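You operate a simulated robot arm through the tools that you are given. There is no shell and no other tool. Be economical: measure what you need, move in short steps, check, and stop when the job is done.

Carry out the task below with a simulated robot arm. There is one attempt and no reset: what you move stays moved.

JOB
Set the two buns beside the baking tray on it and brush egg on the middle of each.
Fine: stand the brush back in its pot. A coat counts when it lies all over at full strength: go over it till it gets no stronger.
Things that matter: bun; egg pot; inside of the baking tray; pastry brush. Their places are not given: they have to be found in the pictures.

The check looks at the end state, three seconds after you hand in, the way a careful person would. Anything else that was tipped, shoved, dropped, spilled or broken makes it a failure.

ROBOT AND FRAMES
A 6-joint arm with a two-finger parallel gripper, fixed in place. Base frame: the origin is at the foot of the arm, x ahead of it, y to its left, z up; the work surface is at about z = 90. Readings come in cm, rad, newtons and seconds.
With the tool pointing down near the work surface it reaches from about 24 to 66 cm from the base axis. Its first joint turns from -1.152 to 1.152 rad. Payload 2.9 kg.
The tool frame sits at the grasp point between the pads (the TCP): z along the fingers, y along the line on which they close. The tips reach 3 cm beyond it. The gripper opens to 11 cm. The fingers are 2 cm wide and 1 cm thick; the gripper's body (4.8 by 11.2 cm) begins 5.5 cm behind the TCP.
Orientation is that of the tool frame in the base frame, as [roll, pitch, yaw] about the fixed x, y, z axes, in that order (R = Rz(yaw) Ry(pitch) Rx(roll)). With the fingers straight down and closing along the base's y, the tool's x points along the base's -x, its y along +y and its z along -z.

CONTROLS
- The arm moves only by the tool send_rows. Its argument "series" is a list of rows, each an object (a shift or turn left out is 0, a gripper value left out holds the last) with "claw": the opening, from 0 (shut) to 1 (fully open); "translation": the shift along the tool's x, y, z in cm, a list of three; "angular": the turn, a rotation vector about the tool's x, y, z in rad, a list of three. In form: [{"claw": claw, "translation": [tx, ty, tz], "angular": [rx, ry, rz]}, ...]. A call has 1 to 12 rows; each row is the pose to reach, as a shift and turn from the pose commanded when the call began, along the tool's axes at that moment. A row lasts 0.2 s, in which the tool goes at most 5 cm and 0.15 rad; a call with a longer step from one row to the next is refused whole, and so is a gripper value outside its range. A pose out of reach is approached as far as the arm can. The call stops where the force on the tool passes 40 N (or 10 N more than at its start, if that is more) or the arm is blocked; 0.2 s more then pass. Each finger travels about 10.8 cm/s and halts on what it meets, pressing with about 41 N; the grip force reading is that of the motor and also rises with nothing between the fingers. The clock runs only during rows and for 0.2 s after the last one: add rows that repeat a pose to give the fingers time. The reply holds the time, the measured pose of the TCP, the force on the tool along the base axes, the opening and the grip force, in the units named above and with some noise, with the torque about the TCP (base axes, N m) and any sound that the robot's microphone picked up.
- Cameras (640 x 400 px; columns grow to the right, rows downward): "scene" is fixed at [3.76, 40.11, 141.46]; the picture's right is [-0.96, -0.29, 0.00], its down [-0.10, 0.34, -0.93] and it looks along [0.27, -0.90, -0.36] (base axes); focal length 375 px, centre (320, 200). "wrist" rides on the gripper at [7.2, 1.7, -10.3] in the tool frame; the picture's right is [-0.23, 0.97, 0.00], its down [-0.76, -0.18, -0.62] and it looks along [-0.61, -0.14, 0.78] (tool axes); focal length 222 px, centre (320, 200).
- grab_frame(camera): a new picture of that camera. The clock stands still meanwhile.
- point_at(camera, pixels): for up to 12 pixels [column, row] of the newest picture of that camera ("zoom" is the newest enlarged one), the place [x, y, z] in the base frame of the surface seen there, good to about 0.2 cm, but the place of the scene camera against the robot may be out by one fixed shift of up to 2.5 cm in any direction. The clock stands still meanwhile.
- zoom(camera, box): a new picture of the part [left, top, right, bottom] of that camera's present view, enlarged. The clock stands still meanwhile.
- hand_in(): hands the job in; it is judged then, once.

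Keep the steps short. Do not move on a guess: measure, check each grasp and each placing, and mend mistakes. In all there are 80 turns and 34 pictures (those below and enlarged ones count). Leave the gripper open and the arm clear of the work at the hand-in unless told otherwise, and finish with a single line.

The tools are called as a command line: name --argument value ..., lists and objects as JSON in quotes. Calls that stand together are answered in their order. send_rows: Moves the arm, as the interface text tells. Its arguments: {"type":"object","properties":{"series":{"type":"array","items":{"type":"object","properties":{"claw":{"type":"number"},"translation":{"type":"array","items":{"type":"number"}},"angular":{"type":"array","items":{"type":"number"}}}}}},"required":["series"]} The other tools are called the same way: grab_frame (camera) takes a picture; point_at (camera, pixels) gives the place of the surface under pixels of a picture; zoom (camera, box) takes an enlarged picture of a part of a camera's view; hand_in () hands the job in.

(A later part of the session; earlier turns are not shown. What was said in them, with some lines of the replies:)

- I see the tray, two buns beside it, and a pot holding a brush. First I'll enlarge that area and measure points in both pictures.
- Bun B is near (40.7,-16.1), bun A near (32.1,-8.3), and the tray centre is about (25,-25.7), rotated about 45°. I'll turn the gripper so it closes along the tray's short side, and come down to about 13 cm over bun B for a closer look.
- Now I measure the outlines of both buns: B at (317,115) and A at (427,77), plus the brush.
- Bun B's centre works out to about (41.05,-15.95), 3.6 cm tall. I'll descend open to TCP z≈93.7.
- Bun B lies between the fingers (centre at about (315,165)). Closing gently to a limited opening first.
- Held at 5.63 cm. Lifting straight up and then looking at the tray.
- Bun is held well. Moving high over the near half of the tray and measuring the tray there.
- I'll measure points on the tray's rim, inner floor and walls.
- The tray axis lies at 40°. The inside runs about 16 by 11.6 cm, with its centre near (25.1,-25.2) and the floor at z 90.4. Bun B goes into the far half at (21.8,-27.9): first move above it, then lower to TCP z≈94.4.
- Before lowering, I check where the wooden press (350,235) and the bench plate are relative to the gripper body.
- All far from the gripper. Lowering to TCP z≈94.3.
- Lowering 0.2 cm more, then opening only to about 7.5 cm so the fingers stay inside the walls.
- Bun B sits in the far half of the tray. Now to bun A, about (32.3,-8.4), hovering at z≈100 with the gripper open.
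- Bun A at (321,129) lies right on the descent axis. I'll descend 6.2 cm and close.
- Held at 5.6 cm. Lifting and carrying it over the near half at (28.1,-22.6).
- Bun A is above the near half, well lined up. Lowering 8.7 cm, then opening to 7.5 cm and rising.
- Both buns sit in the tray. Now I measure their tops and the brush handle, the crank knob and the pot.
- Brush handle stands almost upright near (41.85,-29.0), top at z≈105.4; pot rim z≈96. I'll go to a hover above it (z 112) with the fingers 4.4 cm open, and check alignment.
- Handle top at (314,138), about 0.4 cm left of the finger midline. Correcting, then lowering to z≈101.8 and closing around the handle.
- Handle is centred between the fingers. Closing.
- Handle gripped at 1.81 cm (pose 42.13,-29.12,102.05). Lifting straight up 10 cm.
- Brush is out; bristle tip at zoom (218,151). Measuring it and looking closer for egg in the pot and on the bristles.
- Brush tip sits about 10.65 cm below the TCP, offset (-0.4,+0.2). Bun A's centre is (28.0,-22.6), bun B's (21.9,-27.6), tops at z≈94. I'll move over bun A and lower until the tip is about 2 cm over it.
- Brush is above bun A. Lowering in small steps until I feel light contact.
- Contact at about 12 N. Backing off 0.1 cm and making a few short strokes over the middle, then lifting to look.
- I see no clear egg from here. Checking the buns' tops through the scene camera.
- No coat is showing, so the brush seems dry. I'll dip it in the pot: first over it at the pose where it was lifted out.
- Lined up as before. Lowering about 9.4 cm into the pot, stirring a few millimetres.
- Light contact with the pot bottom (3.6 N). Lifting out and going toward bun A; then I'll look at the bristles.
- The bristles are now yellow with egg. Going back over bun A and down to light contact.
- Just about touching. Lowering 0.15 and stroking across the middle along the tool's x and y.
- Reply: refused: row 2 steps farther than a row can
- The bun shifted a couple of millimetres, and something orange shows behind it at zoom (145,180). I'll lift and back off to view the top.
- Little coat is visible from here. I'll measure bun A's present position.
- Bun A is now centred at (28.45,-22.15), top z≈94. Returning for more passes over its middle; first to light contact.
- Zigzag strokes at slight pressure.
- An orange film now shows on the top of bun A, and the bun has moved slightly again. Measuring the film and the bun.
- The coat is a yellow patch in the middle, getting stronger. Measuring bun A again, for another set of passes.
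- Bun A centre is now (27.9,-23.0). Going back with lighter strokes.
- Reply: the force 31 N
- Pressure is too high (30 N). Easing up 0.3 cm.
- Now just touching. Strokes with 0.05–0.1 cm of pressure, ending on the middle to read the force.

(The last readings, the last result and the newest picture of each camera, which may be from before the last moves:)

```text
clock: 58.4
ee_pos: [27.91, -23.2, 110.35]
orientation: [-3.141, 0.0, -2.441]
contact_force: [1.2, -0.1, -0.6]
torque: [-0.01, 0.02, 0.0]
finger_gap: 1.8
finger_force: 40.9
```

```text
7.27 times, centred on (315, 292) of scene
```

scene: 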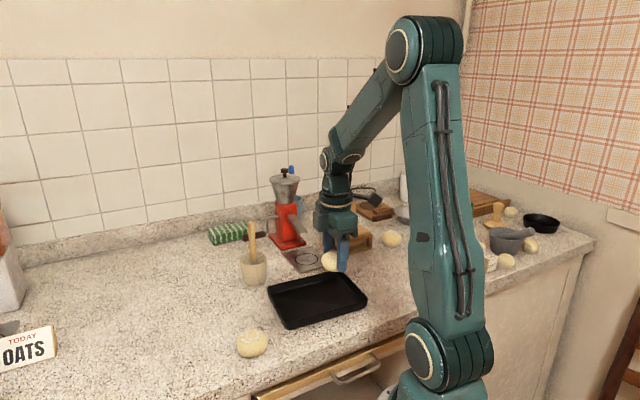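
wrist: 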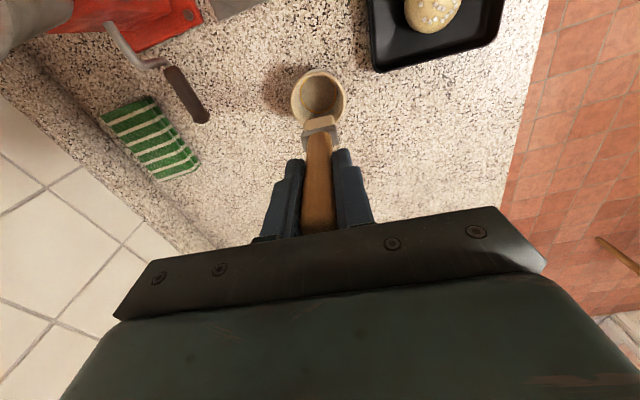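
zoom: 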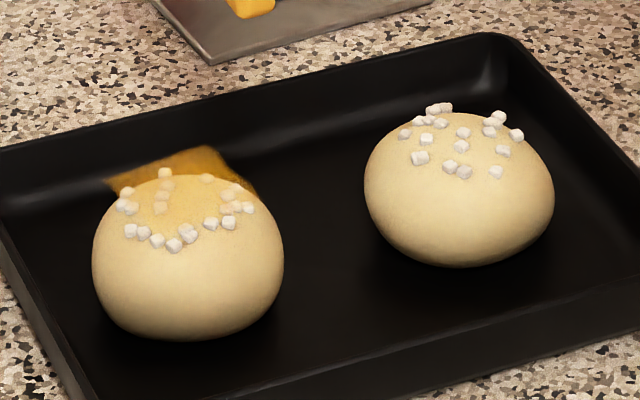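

Coat is stronger and covers the pearls in the middle; the bun has shifted again. Measuring its shift against the same outline points as before.

point_at --camera "zoom" --pixels '[[188, 243], [94, 258], [282, 258], [188, 213], [211, 203]]'

```text
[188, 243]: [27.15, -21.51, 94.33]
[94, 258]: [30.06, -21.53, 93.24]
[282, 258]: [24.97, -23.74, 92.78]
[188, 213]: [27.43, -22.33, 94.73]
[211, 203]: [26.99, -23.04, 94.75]
```

Bun A centre ≈ (28.5,-22.2). I'll reload egg: go over the pot at safe height.

send_rows --series '[{"translation": [0, 0, -2.7]}, {"translation": [-1.7, -3.5, -2.7]}, {"translation": [-3.4, -7, -2.7]}, {"translation": [-5.1, -10.5, -2.7]}, {"translation": [-6.9, -13.8, -2.7]}, {"translation": [-6.9, -13.8, -2.7]}]'

zoom --camera "wrist" --box '[260, 30, 390, 190]'

```text
clock: 59.8
ee_pos: [42.36, -29.16, 113.2]
orientation: [3.141, 0.0, -2.441]
contact_force: [-0.7, 0.5, 0.2]
torque: [0.01, 0.01, 0.0]
finger_gap: 1.8
finger_force: 40.4
```

```text
2.50 times, centred on (325, 110) of wrist
```

zoom: 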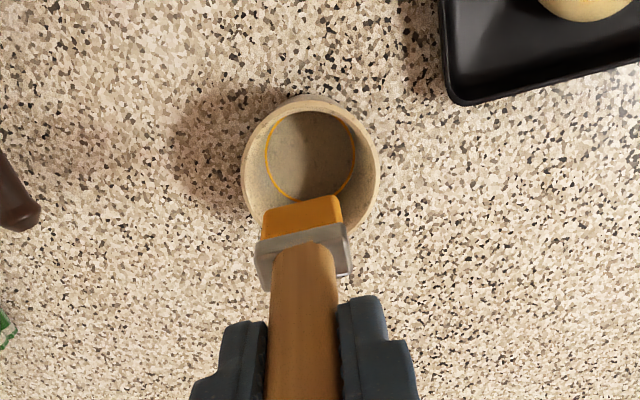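

Brush still sits the same in the grip. Dipping and lifting out.

send_rows --series '[{"translation": [0, 0, 4]}, {"translation": [0, 0, 8]}, {"translation": [0, 0, 10.5]}, {"translation": [0, 0, 11]}, {"translation": [0.3, 0, 11]}, {"translation": [-0.2, 0, 11]}, {"translation": [0, 0.2, 11]}, {"translation": [0, 0, 11]}, {"translation": [0, 0, 8]}, {"translation": [0, 0, 4]}, {"translation": [0, 0, 0]}, {"translation": [0, 0, 0]}]'

```text
clock: 62.4
ee_pos: [41.93, -29.42, 112.95]
orientation: [3.141, -0.002, -2.441]
contact_force: [-1.0, -0.7, -0.8]
torque: [-0.02, -0.01, -0.04]
finger_gap: 1.81
finger_force: 41.2
```

Back over bun A, down to just touching.

send_rows --series '[{"translation": [1.5, 3.6, 0]}, {"translation": [3.0, 7.2, 0]}, {"translation": [4.5, 10.8, 0]}, {"translation": [5.7, 14.0, 0]}, {"translation": [5.7, 14.0, 4]}, {"translation": [5.7, 14.0, 7]}, {"translation": [5.7, 14.0, 8.2]}, {"translation": [5.7, 14.0, 8.5]}, {"translation": [5.7, 14.0, 8.5]}]'

```text
clock: 64.4
ee_pos: [28.95, -22.1, 104.76]
orientation: [-3.141, 0.001, -2.441]
contact_force: [0.5, -0.5, 0.3]
torque: [0.03, -0.02, 0.0]
finger_gap: 1.82
finger_force: 40.5
```

send_rows --series '[{"translation": [0, 0, 0.1]}, {"translation": [0, 0, 0.2]}, {"translation": [0, 0, 0.2]}]'

```text
clock: 65.2
ee_pos: [28.97, -22.13, 104.59]
orientation: [-3.14, 0.001, -2.442]
contact_force: [0.0, 0.3, -0.5]
torque: [0.03, 0.0, 0.0]
finger_gap: 1.8
finger_force: 41.0
```

Still no contact; strokes at 0.1 cm deeper with a 0.2 cm recentring.

send_rows --series '[{"translation": [0.2, 0, 0.1]}, {"translation": [0.7, 0, 0.12]}, {"translation": [1.2, 0, 0.17]}, {"translation": [0.2, 0, 0.1]}, {"translation": [-0.8, 0, 0.17]}, {"translation": [-0.8, 0.6, 0.17]}, {"translation": [0.2, 0.6, 0.13]}, {"translation": [1.2, 0.6, 0.17]}, {"translation": [1.2, -0.6, 0.17]}, {"translation": [0.2, -0.6, 0.13]}, {"translation": [-0.8, -0.6, 0.17]}, {"translation": [0.2, 0, 0.1]}]'

send_rows --series '[{"translation": [0, 0, 0.05]}, {"translation": [1.0, 0, 0.1]}, {"translation": [0, 0, 0.03]}, {"translation": [-1.0, 0, 0.1]}, {"translation": [-1.0, -0.6, 0.1]}, {"translation": [0, -0.6, 0.05]}, {"translation": [1.0, -0.6, 0.1]}, {"translation": [1.0, 0.6, 0.1]}, {"translation": [0, 0.6, 0.05]}, {"translation": [-1.0, 0.6, 0.1]}, {"translation": [0, 0, 0.03]}, {"translation": [0, 0, 0.03]}]'

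send_rows --series '[{"translation": [0, 0, 0]}, {"translation": [0.5, 0, 0.04]}, {"translation": [-0.5, 0, 0.04]}, {"translation": [-1.2, 0.4, 0.1]}, {"translation": [-1.2, -0.4, 0.1]}, {"translation": [0, -0.8, 0.05]}, {"translation": [1.2, -0.4, 0.1]}, {"translation": [1.2, 0.4, 0.1]}, {"translation": [0, 0.8, 0.05]}, {"translation": [0, 0, 0]}, {"translation": [0, 0, -2]}, {"translation": [0, 0, -6]}]'

zoom --camera "scene" --box '[275, 265, 355, 320]'

```text
clock: 67.8
ee_pos: [28.6, -22.21, 104.24]
orientation: [3.141, -0.001, -2.442]
contact_force: [0.5, -0.3, 0.2]
torque: [-0.02, -0.04, -0.03]
finger_gap: 1.78
finger_force: 40.6
```

```text
clock: 70.4
ee_pos: [28.66, -22.16, 104.28]
orientation: [3.141, 0.0, -2.441]
contact_force: [-0.1, 0.3, 0.1]
torque: [0.04, -0.01, 0.03]
finger_gap: 1.81
finger_force: 41.3
```

```text
clock: 73.0
ee_pos: [28.65, -22.14, 110.32]
orientation: [-3.141, 0.001, -2.441]
contact_force: [0.0, -0.3, 0.9]
torque: [-0.03, -0.02, -0.01]
finger_gap: 1.83
finger_force: 40.8
```

```text
7.27 times, centred on (315, 292) of scene
```

zoom: 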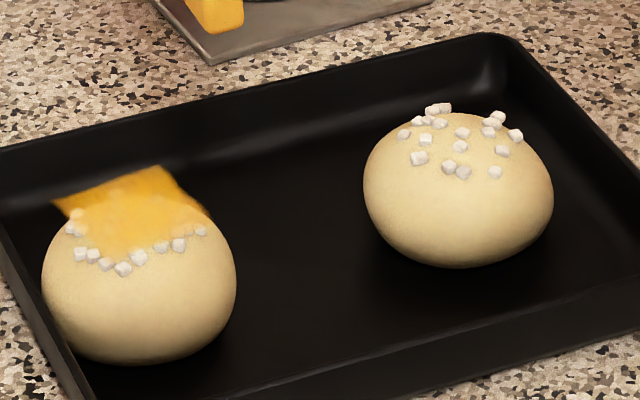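

Coat on bun A is now strong orange. The bun moved toward the tray's corner; measuring its new position with the matching outline points.

point_at --camera "zoom" --pixels '[[139, 266], [43, 281], [235, 281], [139, 236], [162, 226], [60, 203], [160, 168], [120, 200], [5, 270], [70, 350], [460, 130], [458, 185]]'

```text
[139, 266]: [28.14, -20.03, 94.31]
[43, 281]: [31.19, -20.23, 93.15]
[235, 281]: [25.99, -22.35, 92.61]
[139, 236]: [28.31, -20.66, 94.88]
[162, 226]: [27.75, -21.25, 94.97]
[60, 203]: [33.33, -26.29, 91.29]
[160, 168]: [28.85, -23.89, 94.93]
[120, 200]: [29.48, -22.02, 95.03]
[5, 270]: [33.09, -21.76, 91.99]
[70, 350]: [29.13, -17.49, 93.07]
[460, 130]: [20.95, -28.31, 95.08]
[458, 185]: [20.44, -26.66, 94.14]
```

The film is a patch about 3.3 × 3 cm on the bun's middle, centred near (29.8,-20.8), z≈94.1. The corner toward the pot at (60,203) is still thin. I'll go over the whole patch again with wider lanes at near-zero pressure.

send_rows --series '[{"translation": [-1.86, 0.12, 0]}, {"translation": [-1.86, 0.12, 4]}, {"translation": [-1.86, 0.12, 5.4]}, {"translation": [-1.86, 0.12, 5.65]}, {"translation": [-1.86, 0.12, 5.65]}]'

```text
clock: 74.2
ee_pos: [30.08, -20.86, 104.63]
orientation: [-3.141, 0.002, -2.441]
contact_force: [0.2, 0.1, 0.1]
torque: [-0.01, -0.02, -0.02]
finger_gap: 1.82
finger_force: 40.9
```

send_rows --series '[{"translation": [0, 0, 0.1]}, {"translation": [-0.8, 0, 0.12]}, {"translation": [-1.6, 0, 0.17]}, {"translation": [-1.6, -0.7, 0.17]}, {"translation": [-0.8, -0.7, 0.12]}, {"translation": [0, -0.7, 0.1]}, {"translation": [0.8, -0.7, 0.12]}, {"translation": [1.6, -0.7, 0.17]}, {"translation": [1.6, 0, 0.17]}, {"translation": [0.8, 0, 0.12]}, {"translation": [0, 0, 0.1]}, {"translation": [0, 0, 0.1]}]'

send_rows --series '[{"translation": [0, 0.7, 0.02]}, {"translation": [-0.8, 0.7, 0.04]}, {"translation": [-1.6, 0.7, 0.07]}, {"translation": [-0.8, 0.7, 0.04]}, {"translation": [0, 0.7, 0.02]}, {"translation": [0.8, 0.7, 0.04]}, {"translation": [1.6, 0.7, 0.07]}, {"translation": [1.2, 0, 0.05]}, {"translation": [0, 0, 0]}, {"translation": [-1.2, -0.5, 0.05]}, {"translation": [-1.2, 0, 0.05]}, {"translation": [0, 0, 0]}]'

```text
clock: 76.8
ee_pos: [30.08, -20.73, 104.59]
orientation: [3.141, 0.0, -2.442]
contact_force: [-0.1, 0.7, -0.3]
torque: [0.0, -0.01, 0.01]
finger_gap: 1.82
finger_force: 40.6
```

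```text
clock: 79.4
ee_pos: [30.08, -20.72, 104.39]
orientation: [-3.141, 0.001, -2.44]
contact_force: [-0.3, -0.4, -0.5]
torque: [0.02, 0.02, 0.01]
finger_gap: 1.8
finger_force: 40.5
```

Now reload egg for bun B: up and over to the pot.

send_rows --series '[{"translation": [0, 0, -4]}, {"translation": [0, 0, -8.6]}, {"translation": [-0.9, -3.6, -8.6]}, {"translation": [-1.8, -7.2, -8.6]}, {"translation": [-2.7, -10.8, -8.6]}, {"translation": [-3.65, -14.25, -8.6]}, {"translation": [-3.65, -14.25, -8.6]}]'

```text
clock: 81.0
ee_pos: [41.81, -29.29, 113.09]
orientation: [-3.141, 0.001, -2.441]
contact_force: [-0.3, -0.3, -0.1]
torque: [-0.01, -0.02, -0.04]
finger_gap: 1.8
finger_force: 40.9
```

send_rows --series '[{"translation": [-0.2, 0, 4]}, {"translation": [-0.2, 0, 8]}, {"translation": [-0.2, 0, 10.5]}, {"translation": [-0.2, 0, 11]}, {"translation": [0.1, 0, 11]}, {"translation": [-0.4, 0, 11]}, {"translation": [-0.2, 0.2, 11]}, {"translation": [-0.2, 0, 11]}, {"translation": [-0.2, 0, 8]}, {"translation": [-0.2, 0, 4]}, {"translation": [-0.2, 0, 0]}, {"translation": [-0.2, 0, 0]}]'

```text
clock: 83.6
ee_pos: [42.22, -29.2, 113.35]
orientation: [3.141, 0.0, -2.441]
contact_force: [-0.4, 0.5, -0.5]
torque: [-0.02, 0.0, 0.01]
finger_gap: 1.81
finger_force: 40.7
```

Over to bun B at (21.9,-27.7), then down to just touching.

send_rows --series '[{"translation": [2.85, 2.8, 0]}, {"translation": [5.7, 5.6, 0]}, {"translation": [8.55, 8.4, 0]}, {"translation": [11.4, 11.2, 0]}, {"translation": [14.26, 13.96, 0]}, {"translation": [14.26, 13.96, 4]}, {"translation": [14.26, 13.96, 7]}, {"translation": [14.26, 13.96, 8.3]}, {"translation": [14.26, 13.96, 8.5]}, {"translation": [14.26, 13.96, 8.5]}]'

```text
clock: 85.8
ee_pos: [22.09, -27.73, 104.67]
orientation: [-3.142, 0.0, -2.442]
contact_force: [-0.3, -0.9, -0.3]
torque: [-0.02, -0.02, -0.02]
finger_gap: 1.79
finger_force: 41.1
```

send_rows --series '[{"translation": [0, 0, 0.12]}, {"translation": [0.8, 0, 0.14]}, {"translation": [1.4, 0, 0.18]}, {"translation": [0.8, 0, 0.14]}, {"translation": [0, 0, 0.12]}, {"translation": [-0.8, 0, 0.14]}, {"translation": [-1.4, 0, 0.18]}, {"translation": [-0.8, 0, 0.14]}, {"translation": [0, 0, 0.12]}, {"translation": [0, 0, 0.12]}]'

send_rows --series '[{"translation": [0, 0.7, 0.03]}, {"translation": [0.8, 0.7, 0.05]}, {"translation": [1.4, 0.7, 0.08]}, {"translation": [0.8, 0.7, 0.05]}, {"translation": [0, 0.7, 0.03]}, {"translation": [-0.8, 0.7, 0.05]}, {"translation": [-1.4, 0.7, 0.08]}, {"translation": [-1.4, -0.7, 0.08]}, {"translation": [-0.8, -0.7, 0.05]}, {"translation": [0, -0.7, 0.03]}, {"translation": [0.8, -0.7, 0.05]}, {"translation": [1.4, -0.7, 0.08]}]'

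send_rows --series '[{"translation": [-0.6, 0.7, -0.05]}, {"translation": [-1.4, 0.7, -0.08]}, {"translation": [-2.2, 0.7, -0.05]}, {"translation": [-2.8, 0.7, 0]}, {"translation": [-2.2, 1.2, -0.05]}, {"translation": [-1.4, 1.2, -0.08]}, {"translation": [-0.6, 1.2, -0.05]}, {"translation": [0, 0.7, 0]}, {"translation": [-0.6, 0.2, -0.05]}, {"translation": [-1.4, 0.2, -0.08]}, {"translation": [-2.2, 0.2, -0.05]}, {"translation": [-1.4, 0.7, -0.08]}]'

```text
clock: 88.0
ee_pos: [22.16, -27.74, 104.66]
orientation: [3.141, 0.0, -2.441]
contact_force: [0.1, 0.3, -0.3]
torque: [-0.04, 0.01, -0.01]
finger_gap: 1.8
finger_force: 41.2
```

```text
clock: 90.6
ee_pos: [21.6, -29.42, 104.39]
orientation: [-3.14, -0.002, -2.442]
contact_force: [0.1, 0.1, -0.3]
torque: [0.0, -0.02, 0.0]
finger_gap: 1.81
finger_force: 41.1
```

```text
clock: 93.2
ee_pos: [22.45, -27.68, 104.7]
orientation: [3.141, -0.001, -2.442]
contact_force: [0.1, -0.5, 0.1]
torque: [-0.02, -0.03, -0.01]
finger_gap: 1.81
finger_force: 41.0
```

No force felt; lowering further to find contact.

send_rows --series '[{"translation": [0, 0, 0.1]}, {"translation": [0, 0, 0.15]}, {"translation": [0, 0, 0.15]}]'

```text
clock: 94.0
ee_pos: [22.39, -27.74, 104.46]
orientation: [3.141, -0.001, -2.441]
contact_force: [0.2, 0.2, -0.7]
torque: [0.04, 0.01, -0.01]
finger_gap: 1.82
finger_force: 40.6
```

send_rows --series '[{"translation": [0, 0, 0.08]}, {"translation": [0, 0, 0.13]}, {"translation": [0, 0, 0.13]}]'

```text
clock: 94.8
ee_pos: [22.41, -27.76, 104.29]
orientation: [-3.138, 0.0, -2.441]
contact_force: [-0.4, 2.2, 18.4]
torque: [0.22, 0.12, -0.05]
finger_gap: 1.82
finger_force: 40.5
```

Contact found (18 N). Stroking from here with 0.05 cm less depth.

send_rows --series '[{"translation": [0, 0, -0.06]}, {"translation": [0.6, 0, -0.04]}, {"translation": [1.2, 0, 0]}, {"translation": [0.6, 0, -0.04]}, {"translation": [0, 0, -0.06]}, {"translation": [-0.6, 0, -0.04]}, {"translation": [-1.2, 0, 0]}, {"translation": [-0.6, 0, -0.04]}, {"translation": [0, 0, -0.06]}, {"translation": [0, 0, -0.06]}]'

send_rows --series '[{"translation": [0, 0.6, 0]}, {"translation": [0.6, 0.6, 0.04]}, {"translation": [1.3, 0.6, 0.06]}, {"translation": [0.6, 0.6, 0.04]}, {"translation": [0, 0.6, 0]}, {"translation": [-0.6, 0.6, 0.04]}, {"translation": [-1.3, 0.6, 0.06]}, {"translation": [-1.3, -0.6, 0.06]}, {"translation": [-0.6, -0.6, 0.04]}, {"translation": [0, -0.6, 0]}, {"translation": [0.6, -0.6, 0.04]}, {"translation": [1.3, -0.6, 0.06]}]'

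send_rows --series '[{"translation": [-0.7, 0, -0.02]}, {"translation": [-1.3, 0, -0.06]}, {"translation": [-1.9, 0, -0.02]}, {"translation": [-2.6, 0.6, 0]}, {"translation": [-1.9, 0.6, -0.04]}, {"translation": [-1.3, 0.6, -0.06]}, {"translation": [-0.7, 0.6, -0.04]}, {"translation": [0, 1.2, 0]}, {"translation": [-0.7, 1.2, -0.02]}, {"translation": [-1.3, 1.2, -0.06]}, {"translation": [-1.9, 1.2, -0.02]}, {"translation": [-1.3, 0.6, -0.06]}]'

send_rows --series '[{"translation": [0, 0, -2]}, {"translation": [0, 0, -6]}, {"translation": [0, 0, -6]}]'

zoom --camera "scene" --box '[275, 265, 355, 320]'

```text
clock: 97.0
ee_pos: [22.25, -27.75, 104.27]
orientation: [3.141, 0.001, -2.443]
contact_force: [1.4, 1.6, 4.0]
torque: [0.08, -0.1, 0.02]
finger_gap: 1.81
finger_force: 41.6
```

```text
clock: 99.6
ee_pos: [21.7, -29.05, 104.33]
orientation: [-3.141, 0.001, -2.44]
contact_force: [2.6, 3.6, 9.2]
torque: [0.31, -0.16, -0.02]
finger_gap: 1.83
finger_force: 40.9
```

```text
clock: 102.2
ee_pos: [22.19, -27.82, 104.29]
orientation: [-3.141, 0.001, -2.442]
contact_force: [-0.6, 0.1, 0.1]
torque: [0.03, 0.0, 0.03]
finger_gap: 1.81
finger_force: 40.5
```

```text
clock: 103.0
ee_pos: [22.16, -28.1, 110.34]
orientation: [-3.142, 0.0, -2.442]
contact_force: [-0.3, 0.5, 0.2]
torque: [0.01, 0.01, 0.0]
finger_gap: 1.83
finger_force: 41.0
```

```text
7.27 times, centred on (315, 292) of scene
```

zoom: 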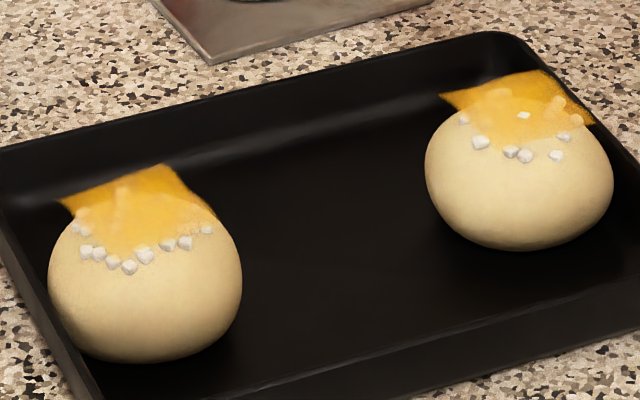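

Both have coats now; bun B has moved toward the tray's far end. Probing the film (points where it reads through are thin) and the buns' positions.

point_at --camera "zoom" --pixels '[[75, 202], [100, 195], [130, 182], [160, 170], [175, 190], [195, 205], [205, 212], [66, 203], [120, 200], [145, 265], [49, 280], [241, 280]]'

point_at --camera "zoom" --pixels '[[450, 97], [470, 97], [495, 88], [520, 80], [540, 74], [555, 90], [570, 100], [588, 117], [520, 100], [519, 167], [426, 180], [613, 180]]'

```text
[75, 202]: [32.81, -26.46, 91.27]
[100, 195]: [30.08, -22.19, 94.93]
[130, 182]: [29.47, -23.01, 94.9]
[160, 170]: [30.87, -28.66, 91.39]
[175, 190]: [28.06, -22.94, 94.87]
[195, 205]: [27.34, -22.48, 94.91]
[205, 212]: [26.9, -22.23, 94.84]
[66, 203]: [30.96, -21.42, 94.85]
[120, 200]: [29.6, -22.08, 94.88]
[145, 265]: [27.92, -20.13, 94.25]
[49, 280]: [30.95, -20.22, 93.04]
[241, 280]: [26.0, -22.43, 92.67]
```

```text
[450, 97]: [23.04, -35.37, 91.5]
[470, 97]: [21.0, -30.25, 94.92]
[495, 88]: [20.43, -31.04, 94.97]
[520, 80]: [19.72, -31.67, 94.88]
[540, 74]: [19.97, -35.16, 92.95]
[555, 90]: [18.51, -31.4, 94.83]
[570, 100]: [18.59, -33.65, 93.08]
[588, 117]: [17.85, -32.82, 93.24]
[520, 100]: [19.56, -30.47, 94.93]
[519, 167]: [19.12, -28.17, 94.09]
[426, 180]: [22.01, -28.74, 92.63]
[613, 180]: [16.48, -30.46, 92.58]
```

Both films are mostly opaque; the thin spots are at the patch rims, so I need slightly wider lanes (±1.5 and ±0.9). The patch on B is centred at (20.4,-29.1) and on A at about (29.6,-20.9). Reload the brush first.

send_rows --series '[{"translation": [-3, -2.9, -2]}, {"translation": [-6, -5.8, -2]}, {"translation": [-9, -8.7, -2]}, {"translation": [-12, -11.6, -2]}, {"translation": [-14.28, -13.85, -2]}, {"translation": [-14.28, -13.85, -2]}, {"translation": [-14.28, -13.85, 2.5]}, {"translation": [-14.28, -13.85, 6.5]}, {"translation": [-14.28, -13.85, 8.2]}, {"translation": [-14.1, -13.85, 8.2]}, {"translation": [-14.28, -13.85, 4]}, {"translation": [-14.28, -13.85, -0.5]}]'

```text
clock: 105.6
ee_pos: [42.34, -29.32, 110.53]
orientation: [3.142, -0.001, -2.442]
contact_force: [0.4, -0.3, -0.4]
torque: [0.06, 0.03, 0.0]
finger_gap: 1.81
finger_force: 41.2
```

send_rows --series '[{"translation": [0, 0, -2]}, {"translation": [3.3, 2.8, -2]}, {"translation": [6.6, 5.6, -2]}, {"translation": [9.9, 8.4, -2]}, {"translation": [13.2, 11.2, -2]}, {"translation": [16.43, 14.02, -2]}, {"translation": [16.43, 14.02, 2]}, {"translation": [16.43, 14.02, 5.5]}, {"translation": [16.43, 14.02, 6.2]}, {"translation": [16.43, 14.02, 6.35]}, {"translation": [16.43, 14.02, 6.35]}]'

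```text
clock: 108.0
ee_pos: [20.44, -29.03, 104.34]
orientation: [3.14, 0.001, -2.442]
contact_force: [0.0, 0.6, 1.4]
torque: [-0.03, 0.07, 0.03]
finger_gap: 1.82
finger_force: 41.3
```

Just touching. Wide lanes over bun B's patch.

send_rows --series '[{"translation": [0.8, 0, 0.03]}, {"translation": [1.6, 0, 0.06]}, {"translation": [1.6, -0.9, 0.08]}, {"translation": [0.8, -0.9, 0.05]}, {"translation": [0, -0.9, 0.04]}, {"translation": [-0.8, -0.9, 0.05]}, {"translation": [-1.5, -0.9, 0.08]}, {"translation": [-1.5, 0, 0.06]}, {"translation": [-0.8, 0, 0.03]}, {"translation": [0, 0, 0.02]}, {"translation": [0.8, 0, 0.03]}, {"translation": [0, 0, 0.02]}]'

send_rows --series '[{"translation": [0, 0.9, 0.02]}, {"translation": [-0.8, 0.9, 0.03]}, {"translation": [-1.5, 0.9, 0.06]}, {"translation": [-0.8, 0.9, 0.03]}, {"translation": [0, 0.9, 0.02]}, {"translation": [0.8, 0.9, 0.03]}, {"translation": [1.6, 0.9, 0.06]}, {"translation": [1.6, 0.3, 0.05]}, {"translation": [1.6, -0.3, 0.05]}, {"translation": [1.6, -0.9, 0.06]}, {"translation": [0.8, -0.9, 0.03]}, {"translation": [0, 0, 0]}]'

send_rows --series '[{"translation": [0.5, -0.4, 0.01]}, {"translation": [1.2, -0.4, 0.03]}, {"translation": [0.5, -0.4, 0.01]}, {"translation": [-0.5, -0.4, 0.01]}, {"translation": [-1.2, -0.4, 0.03]}, {"translation": [-1.2, 0.4, 0.03]}, {"translation": [-0.5, 0.4, 0.01]}, {"translation": [0.5, 0.4, 0.01]}, {"translation": [1.2, 0.4, 0.03]}, {"translation": [0.5, 0.4, 0.01]}, {"translation": [0, 0, 0]}, {"translation": [0, 0, 0]}]'

```text
clock: 110.6
ee_pos: [20.56, -29.02, 104.32]
orientation: [3.141, 0.0, -2.441]
contact_force: [-0.7, -0.4, -0.3]
torque: [-0.04, -0.01, -0.01]
finger_gap: 1.82
finger_force: 41.3
```

```text
clock: 113.2
ee_pos: [20.54, -28.9, 104.31]
orientation: [3.141, -0.001, -2.441]
contact_force: [-0.4, 0.1, -1.0]
torque: [0.0, 0.01, 0.0]
finger_gap: 1.81
finger_force: 41.3
```

```text
clock: 115.8
ee_pos: [20.54, -29.09, 104.38]
orientation: [3.141, 0.0, -2.44]
contact_force: [-1.0, -0.2, -2.3]
torque: [0.0, -0.02, -0.01]
finger_gap: 1.8
finger_force: 41.1
```

Bun B done for this load. Back to the pot, ending with the brush dipped.

send_rows --series '[{"translation": [0, 0, -4]}, {"translation": [-1, -0.9, -6.7]}, {"translation": [-4.3, -3.7, -6.7]}, {"translation": [-7.6, -6.5, -6.7]}, {"translation": [-10.9, -9.4, -6.7]}, {"translation": [-13.9, -12, -6.7]}, {"translation": [-16.36, -14.1, -6.7]}, {"translation": [-16.36, -14.1, -6.7]}, {"translation": [-16.36, -14.1, -2.5]}, {"translation": [-16.36, -14.1, 1]}, {"translation": [-16.36, -14.1, 2.2]}, {"translation": [-16.2, -14.1, 2.2]}]'

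send_rows --series '[{"translation": [0, 0, -4]}, {"translation": [0, 0, -8.5]}, {"translation": [1, 3.6, -8.85]}, {"translation": [2, 7.2, -8.85]}, {"translation": [3, 10.8, -8.85]}, {"translation": [3.7, 14.2, -8.85]}, {"translation": [3.7, 14.2, -5]}, {"translation": [3.7, 14.2, -2.7]}, {"translation": [3.7, 14.2, -2.4]}, {"translation": [3.7, 14.2, -2.4]}]'

```text
clock: 118.4
ee_pos: [41.79, -29.3, 102.31]
orientation: [-3.141, 0.001, -2.44]
contact_force: [-1.0, -0.7, -0.4]
torque: [0.01, 0.02, -0.01]
finger_gap: 1.82
finger_force: 41.2
```

```text
clock: 120.6
ee_pos: [30.03, -20.98, 104.58]
orientation: [-3.141, 0.001, -2.441]
contact_force: [0.9, 0.0, -0.2]
torque: [0.0, 0.03, 0.03]
finger_gap: 1.81
finger_force: 41.5
```

Over bun A's patch; strokes 0.2 cm lower with wide lanes.

send_rows --series '[{"translation": [0, 0, 0.2]}, {"translation": [0.8, 0, 0.22]}, {"translation": [1.6, 0, 0.26]}, {"translation": [1.6, -0.9, 0.28]}, {"translation": [0.8, -0.9, 0.25]}, {"translation": [0, -0.9, 0.24]}, {"translation": [-0.8, -0.9, 0.25]}, {"translation": [-1.6, -0.9, 0.28]}, {"translation": [-1.6, 0, 0.26]}, {"translation": [-0.8, 0, 0.22]}, {"translation": [0, 0, 0.2]}, {"translation": [0, 0, 0.2]}]'

send_rows --series '[{"translation": [0, 0.9, 0.03]}, {"translation": [-0.8, 0.9, 0.04]}, {"translation": [-1.6, 0.9, 0.07]}, {"translation": [-0.8, 0.9, 0.04]}, {"translation": [0, 0.9, 0.03]}, {"translation": [0.8, 0.9, 0.04]}, {"translation": [1.6, 0.9, 0.07]}, {"translation": [1.6, 0.3, 0.06]}, {"translation": [1.6, -0.3, 0.06]}, {"translation": [1.6, -0.9, 0.07]}, {"translation": [0.8, -0.4, 0.04]}, {"translation": [0, 0, 0]}]'

send_rows --series '[{"translation": [-0.5, -0.4, 0.02]}, {"translation": [-1.2, -0.4, 0.04]}, {"translation": [-1.6, -0.9, 0.06]}, {"translation": [-1.6, 0, 0.05]}, {"translation": [-1.2, 0.4, 0.04]}, {"translation": [-0.5, 0.4, 0.02]}, {"translation": [0.5, 0.4, 0.02]}, {"translation": [1.2, 0.4, 0.04]}, {"translation": [1.2, -0.4, 0.04]}, {"translation": [0, 0, 0]}, {"translation": [0, 0, -3]}, {"translation": [0, 0, -6.5]}]'

zoom --camera "scene" --box '[275, 265, 355, 320]'

```text
clock: 123.2
ee_pos: [30.05, -21.03, 104.54]
orientation: [-3.141, -0.001, -2.442]
contact_force: [0.1, -0.9, -0.4]
torque: [-0.01, 0.02, 0.01]
finger_gap: 1.81
finger_force: 40.8
```

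```text
clock: 125.8
ee_pos: [30.14, -20.87, 104.45]
orientation: [3.14, 0.002, -2.442]
contact_force: [0.6, -0.9, -0.7]
torque: [-0.04, 0.01, 0.01]
finger_gap: 1.81
finger_force: 41.3
```

```text
clock: 128.4
ee_pos: [30.21, -21.15, 111.06]
orientation: [3.141, 0.002, -2.441]
contact_force: [0.4, -0.5, -0.9]
torque: [0.0, 0.02, 0.01]
finger_gap: 1.8
finger_force: 40.8
```

```text
7.27 times, centred on (315, 292) of scene
```

zoom: 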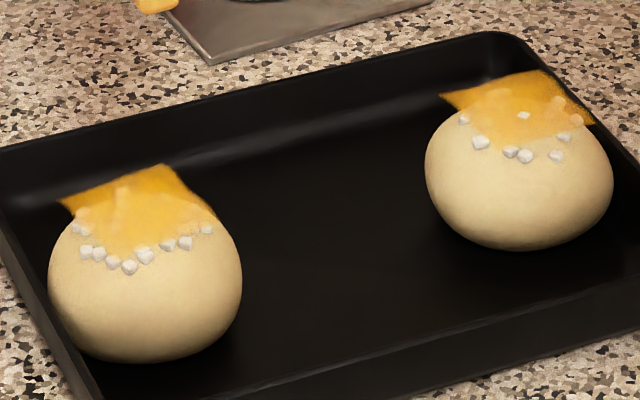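

Neither coat looks stronger than before. Probing the same pixels for thin spots.

point_at --camera "zoom" --pixels '[[450, 97], [470, 97], [495, 88], [520, 80], [540, 74], [555, 90], [570, 100], [588, 117], [520, 100], [519, 167], [426, 180], [613, 180]]'

point_at --camera "zoom" --pixels '[[75, 202], [100, 195], [130, 182], [160, 170], [175, 190], [195, 205], [205, 212], [66, 203], [120, 200], [145, 265], [49, 280], [241, 280]]'

```text
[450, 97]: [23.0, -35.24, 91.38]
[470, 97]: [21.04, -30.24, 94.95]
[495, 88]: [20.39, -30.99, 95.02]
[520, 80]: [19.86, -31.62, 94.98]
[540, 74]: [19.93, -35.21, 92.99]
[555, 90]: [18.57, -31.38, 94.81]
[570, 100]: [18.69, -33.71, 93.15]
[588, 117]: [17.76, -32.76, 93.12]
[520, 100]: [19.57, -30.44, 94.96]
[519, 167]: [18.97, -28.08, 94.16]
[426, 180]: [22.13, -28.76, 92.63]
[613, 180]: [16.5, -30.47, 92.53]
```

```text
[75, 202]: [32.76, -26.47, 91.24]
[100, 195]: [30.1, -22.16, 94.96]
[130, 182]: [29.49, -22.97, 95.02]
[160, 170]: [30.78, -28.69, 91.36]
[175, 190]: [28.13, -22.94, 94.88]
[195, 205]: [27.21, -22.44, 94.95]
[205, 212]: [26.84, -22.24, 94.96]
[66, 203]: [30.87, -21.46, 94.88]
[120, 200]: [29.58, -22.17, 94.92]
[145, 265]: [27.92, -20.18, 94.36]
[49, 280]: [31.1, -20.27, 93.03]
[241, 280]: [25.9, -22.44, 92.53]
```

Unchanged, but the last pass over A carried little or no force, so I'll confirm with a pass in definite contact. Lowering onto A until force shows.

send_rows --series '[{"translation": [0, 0, 4]}, {"translation": [0, 0, 6.3]}, {"translation": [0, 0, 6.6]}, {"translation": [0, 0, 6.65]}, {"translation": [0, 0, 6.65]}]'

send_rows --series '[{"translation": [0, 0, 0.05]}, {"translation": [0, 0, 0.08]}, {"translation": [0, 0, 0.08]}]'

```text
clock: 129.6
ee_pos: [30.16, -21.18, 104.28]
orientation: [-3.138, -0.001, -2.441]
contact_force: [-1.3, -3.7, 11.0]
torque: [-0.36, 0.12, 0.02]
finger_gap: 1.81
finger_force: 41.3
```

```text
clock: 130.4
ee_pos: [30.07, -21.03, 104.26]
orientation: [-3.138, 0.001, -2.439]
contact_force: [2.0, -1.4, 22.0]
torque: [-0.14, -0.1, 0.0]
finger_gap: 1.81
finger_force: 41.0
```

Contact confirmed (contact level about 0.1 cm above this). Going over the patch with light real pressure.

send_rows --series '[{"translation": [0, 0, -0.06]}, {"translation": [0.8, 0, -0.02]}, {"translation": [1.5, 0, 0.06]}, {"translation": [1.5, -0.8, 0.06]}, {"translation": [0.8, -0.8, -0.02]}, {"translation": [0, -0.8, -0.05]}, {"translation": [-0.8, -0.8, -0.02]}, {"translation": [-1.5, -0.8, 0.06]}, {"translation": [-1.5, 0, 0.06]}, {"translation": [-0.8, 0, -0.02]}, {"translation": [0, 0, -0.06]}, {"translation": [0, 0, -0.06]}]'

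send_rows --series '[{"translation": [0, 0.8, 0]}, {"translation": [-0.8, 0.8, 0.04]}, {"translation": [-1.5, 0.8, 0.12]}, {"translation": [-0.8, 0.8, 0.04]}, {"translation": [0, 0.8, 0]}, {"translation": [0.8, 0.8, 0.04]}, {"translation": [1.5, 0.8, 0.12]}, {"translation": [1.5, 0, 0.12]}, {"translation": [0.8, 0, 0.04]}, {"translation": [0, 0, 0]}, {"translation": [-0.8, -0.4, 0.04]}, {"translation": [0, 0, 0]}]'

```text
clock: 133.0
ee_pos: [30.11, -21.0, 104.14]
orientation: [3.14, -0.001, -2.442]
contact_force: [-0.1, 0.1, -0.7]
torque: [0.02, 0.0, 0.0]
finger_gap: 1.82
finger_force: 40.7
```

```text
clock: 135.6
ee_pos: [29.97, -20.78, 104.29]
orientation: [-3.142, 0.0, -2.443]
contact_force: [0.1, 0.9, 0.0]
torque: [-0.03, 0.0, 0.02]
finger_gap: 1.81
finger_force: 41.0
```

Lifting and checking for a remaining picture.

send_rows --series '[{"translation": [0, 0, -3]}, {"translation": [0, 0, -6.5]}, {"translation": [0, 0, -6.5]}]'

zoom --camera "scene" --box '[275, 265, 355, 320]'

```text
clock: 136.4
ee_pos: [30.01, -20.96, 111.0]
orientation: [3.141, -0.001, -2.442]
contact_force: [-0.5, -0.3, -0.4]
torque: [0.04, -0.03, 0.02]
finger_gap: 1.79
finger_force: 41.0
```

```text
refused: no pictures are left
```

No pictures left; I'll work from the measured positions. Reload, then one pass in real contact on bun B, whose place hasn't changed between the last two pictures.

send_rows --series '[{"translation": [-1, -3.6, -1]}, {"translation": [-2, -7.2, -1]}, {"translation": [-3, -10.8, -1]}, {"translation": [-3.85, -14.2, -1]}, {"translation": [-3.85, -14.2, -1]}, {"translation": [-3.85, -14.2, 3.5]}, {"translation": [-3.85, -14.2, 7.5]}, {"translation": [-3.85, -14.2, 8.7]}, {"translation": [-3.7, -14.2, 8.7]}, {"translation": [-3.85, -14.2, 4.5]}, {"translation": [-3.85, -14.2, 0]}, {"translation": [-3.85, -14.2, -1]}]'

send_rows --series '[{"translation": [3.3, 2.8, 0]}, {"translation": [6.6, 5.6, 0]}, {"translation": [9.9, 8.4, 0]}, {"translation": [13.2, 11.2, 0]}, {"translation": [16.43, 14.02, 0]}, {"translation": [16.43, 14.02, 4]}, {"translation": [16.43, 14.02, 7]}, {"translation": [16.43, 14.02, 7.4]}, {"translation": [16.43, 14.02, 7.55]}, {"translation": [16.43, 14.02, 7.55]}]'

```text
clock: 139.0
ee_pos: [41.98, -29.17, 111.91]
orientation: [-3.141, 0.001, -2.443]
contact_force: [0.0, -0.6, -0.4]
torque: [-0.02, 0.0, -0.04]
finger_gap: 1.78
finger_force: 41.7
```

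```text
clock: 141.2
ee_pos: [20.47, -29.29, 104.33]
orientation: [-3.14, -0.001, -2.441]
contact_force: [-0.3, 0.2, 0.5]
torque: [0.01, -0.01, 0.01]
finger_gap: 1.8
finger_force: 40.9
```

send_rows --series '[{"translation": [0, 0, 0.06]}, {"translation": [0, 0, 0.1]}, {"translation": [0, 0, 0.1]}]'

```text
clock: 142.0
ee_pos: [20.45, -29.26, 104.19]
orientation: [-3.141, -0.001, -2.442]
contact_force: [-0.1, 0.6, 7.2]
torque: [0.07, 0.09, -0.03]
finger_gap: 1.83
finger_force: 40.8
```

7 N – good contact. Covering the patch.

send_rows --series '[{"translation": [0, 0, -0.02]}, {"translation": [0.8, 0, 0.02]}, {"translation": [1.5, 0, 0.08]}, {"translation": [1.5, -0.8, 0.08]}, {"translation": [0.8, -0.8, 0.02]}, {"translation": [0, -0.8, 0]}, {"translation": [-0.8, -0.8, 0.02]}, {"translation": [-1.5, -0.8, 0.08]}, {"translation": [-1.5, 0, 0.08]}, {"translation": [-0.8, 0, 0.02]}, {"translation": [0, 0, -0.02]}, {"translation": [0, 0, -0.02]}]'

send_rows --series '[{"translation": [0, 0.8, 0]}, {"translation": [-0.8, 0.8, 0.04]}, {"translation": [-1.5, 0.8, 0.1]}, {"translation": [-0.8, 0.8, 0.04]}, {"translation": [0, 0.8, 0]}, {"translation": [0.8, 0.8, 0.04]}, {"translation": [1.5, 0.8, 0.1]}, {"translation": [1.5, 0, 0.1]}, {"translation": [0.8, 0, 0.04]}, {"translation": [0, 0, 0]}, {"translation": [-0.8, -0.4, 0.04]}, {"translation": [0, 0, 0]}]'

send_rows --series '[{"translation": [0, 0, -4]}, {"translation": [-1, -0.9, -7.5]}, {"translation": [-4.3, -3.7, -8.5]}, {"translation": [-7.6, -6.5, -8.5]}, {"translation": [-10.9, -9.4, -8.5]}, {"translation": [-13.9, -12, -8.5]}, {"translation": [-16.4, -14, -8.5]}, {"translation": [-16.4, -14, -8.5]}, {"translation": [-16.4, -14, -8.5]}]'

```text
clock: 144.6
ee_pos: [20.38, -29.04, 104.25]
orientation: [3.141, -0.001, -2.442]
contact_force: [-0.1, -0.7, -0.1]
torque: [0.0, 0.0, 0.05]
finger_gap: 1.81
finger_force: 40.8
```

```text
clock: 147.2
ee_pos: [20.43, -29.27, 104.2]
orientation: [-3.142, 0.0, -2.441]
contact_force: [0.0, 0.8, -0.4]
torque: [-0.01, 0.01, 0.01]
finger_gap: 1.82
finger_force: 40.9
```

```text
clock: 149.2
ee_pos: [42.1, -29.01, 112.83]
orientation: [-3.14, 0.0, -2.441]
contact_force: [0.1, -0.2, -0.5]
torque: [0.01, -0.03, 0.0]
finger_gap: 1.81
finger_force: 40.6
```

Above the pot at the original pose. Lowering the brush to the pot's bottom.

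send_rows --series '[{"translation": [0, 0, 4]}, {"translation": [0, 0, 8]}, {"translation": [0, 0, 10.2]}, {"translation": [0, 0, 10.7]}, {"translation": [0, 0, 10.8]}, {"translation": [0, 0, 10.8]}]'

```text
clock: 150.6
ee_pos: [42.01, -29.18, 101.99]
orientation: [-3.14, 0.001, -2.443]
contact_force: [0.6, 1.0, 0.4]
torque: [0.01, -0.05, -0.01]
finger_gap: 1.82
finger_force: 41.2
```

Nearly on the bottom. A little further until it touches.

send_rows --series '[{"translation": [0, 0, 0.08]}, {"translation": [0, 0, 0.12]}, {"translation": [0, 0, 0.12]}]'

```text
clock: 151.4
ee_pos: [42.03, -29.36, 101.87]
orientation: [3.14, 0.0, -2.441]
contact_force: [-0.3, -0.2, 0.0]
torque: [0.01, 0.01, 0.01]
finger_gap: 1.79
finger_force: 40.9
```

send_rows --series '[{"translation": [0, 0, 0.08]}, {"translation": [0, 0, 0.14]}, {"translation": [0, 0, 0.14]}]'

```text
clock: 152.2
ee_pos: [42.14, -29.37, 101.62]
orientation: [-3.138, 0.001, -2.44]
contact_force: [-1.0, 5.8, 24.6]
torque: [0.63, 0.19, 0.0]
finger_gap: 1.82
finger_force: 41.3
```

Touching firmly. Easing 0.1 cm, then opening slowly to 4.4 cm.

send_rows --series '[{"translation": [0, 0, -0.1]}, {"translation": [0, 0, -0.1]}, {"translation": [0, 0, -0.1], "claw": 0.19}, {"translation": [0, 0, -0.1], "claw": 0.23}, {"translation": [0, 0, -0.1], "claw": 0.28}, {"translation": [0, 0, -0.1], "claw": 0.34}, {"translation": [0, 0, -0.1], "claw": 0.4}, {"translation": [0, 0, -0.1]}]'

```text
clock: 154.0
ee_pos: [42.2, -29.35, 101.6]
orientation: [-3.141, -0.001, -2.441]
contact_force: [0.2, -0.4, 0.5]
torque: [-0.02, 0.01, 0.0]
finger_gap: 4.41
finger_force: 0.0
```

Released with no force on the tool. Rising straight up, then moving clear.

send_rows --series '[{"translation": [0, 0, -2]}, {"translation": [0, 0, -5]}, {"translation": [0, 0, -9]}, {"translation": [0, 0, -13]}, {"translation": [0, 0, -17]}, {"translation": [0, 0, -21]}, {"translation": [0, 3, -24], "claw": 1}, {"translation": [0, 5, -26]}, {"translation": [0, 5, -26]}]'

```text
clock: 156.0
ee_pos: [38.88, -25.46, 127.67]
orientation: [3.142, 0.0, -2.441]
contact_force: [0.2, -0.6, -1.3]
torque: [0.0, -0.02, -0.05]
finger_gap: 10.97
finger_force: 0.0
```

The arm is clear and the gripper is open, with no unexpected forces or sounds on the way out. Handing in.

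hand_in

```text
The job is handed in.
```

Both buns are in the tray with egg brushed on the middle of each, and the brush is back in its pot, but I had no pictures left to check the last egg pass on each bun or how the brush stands.
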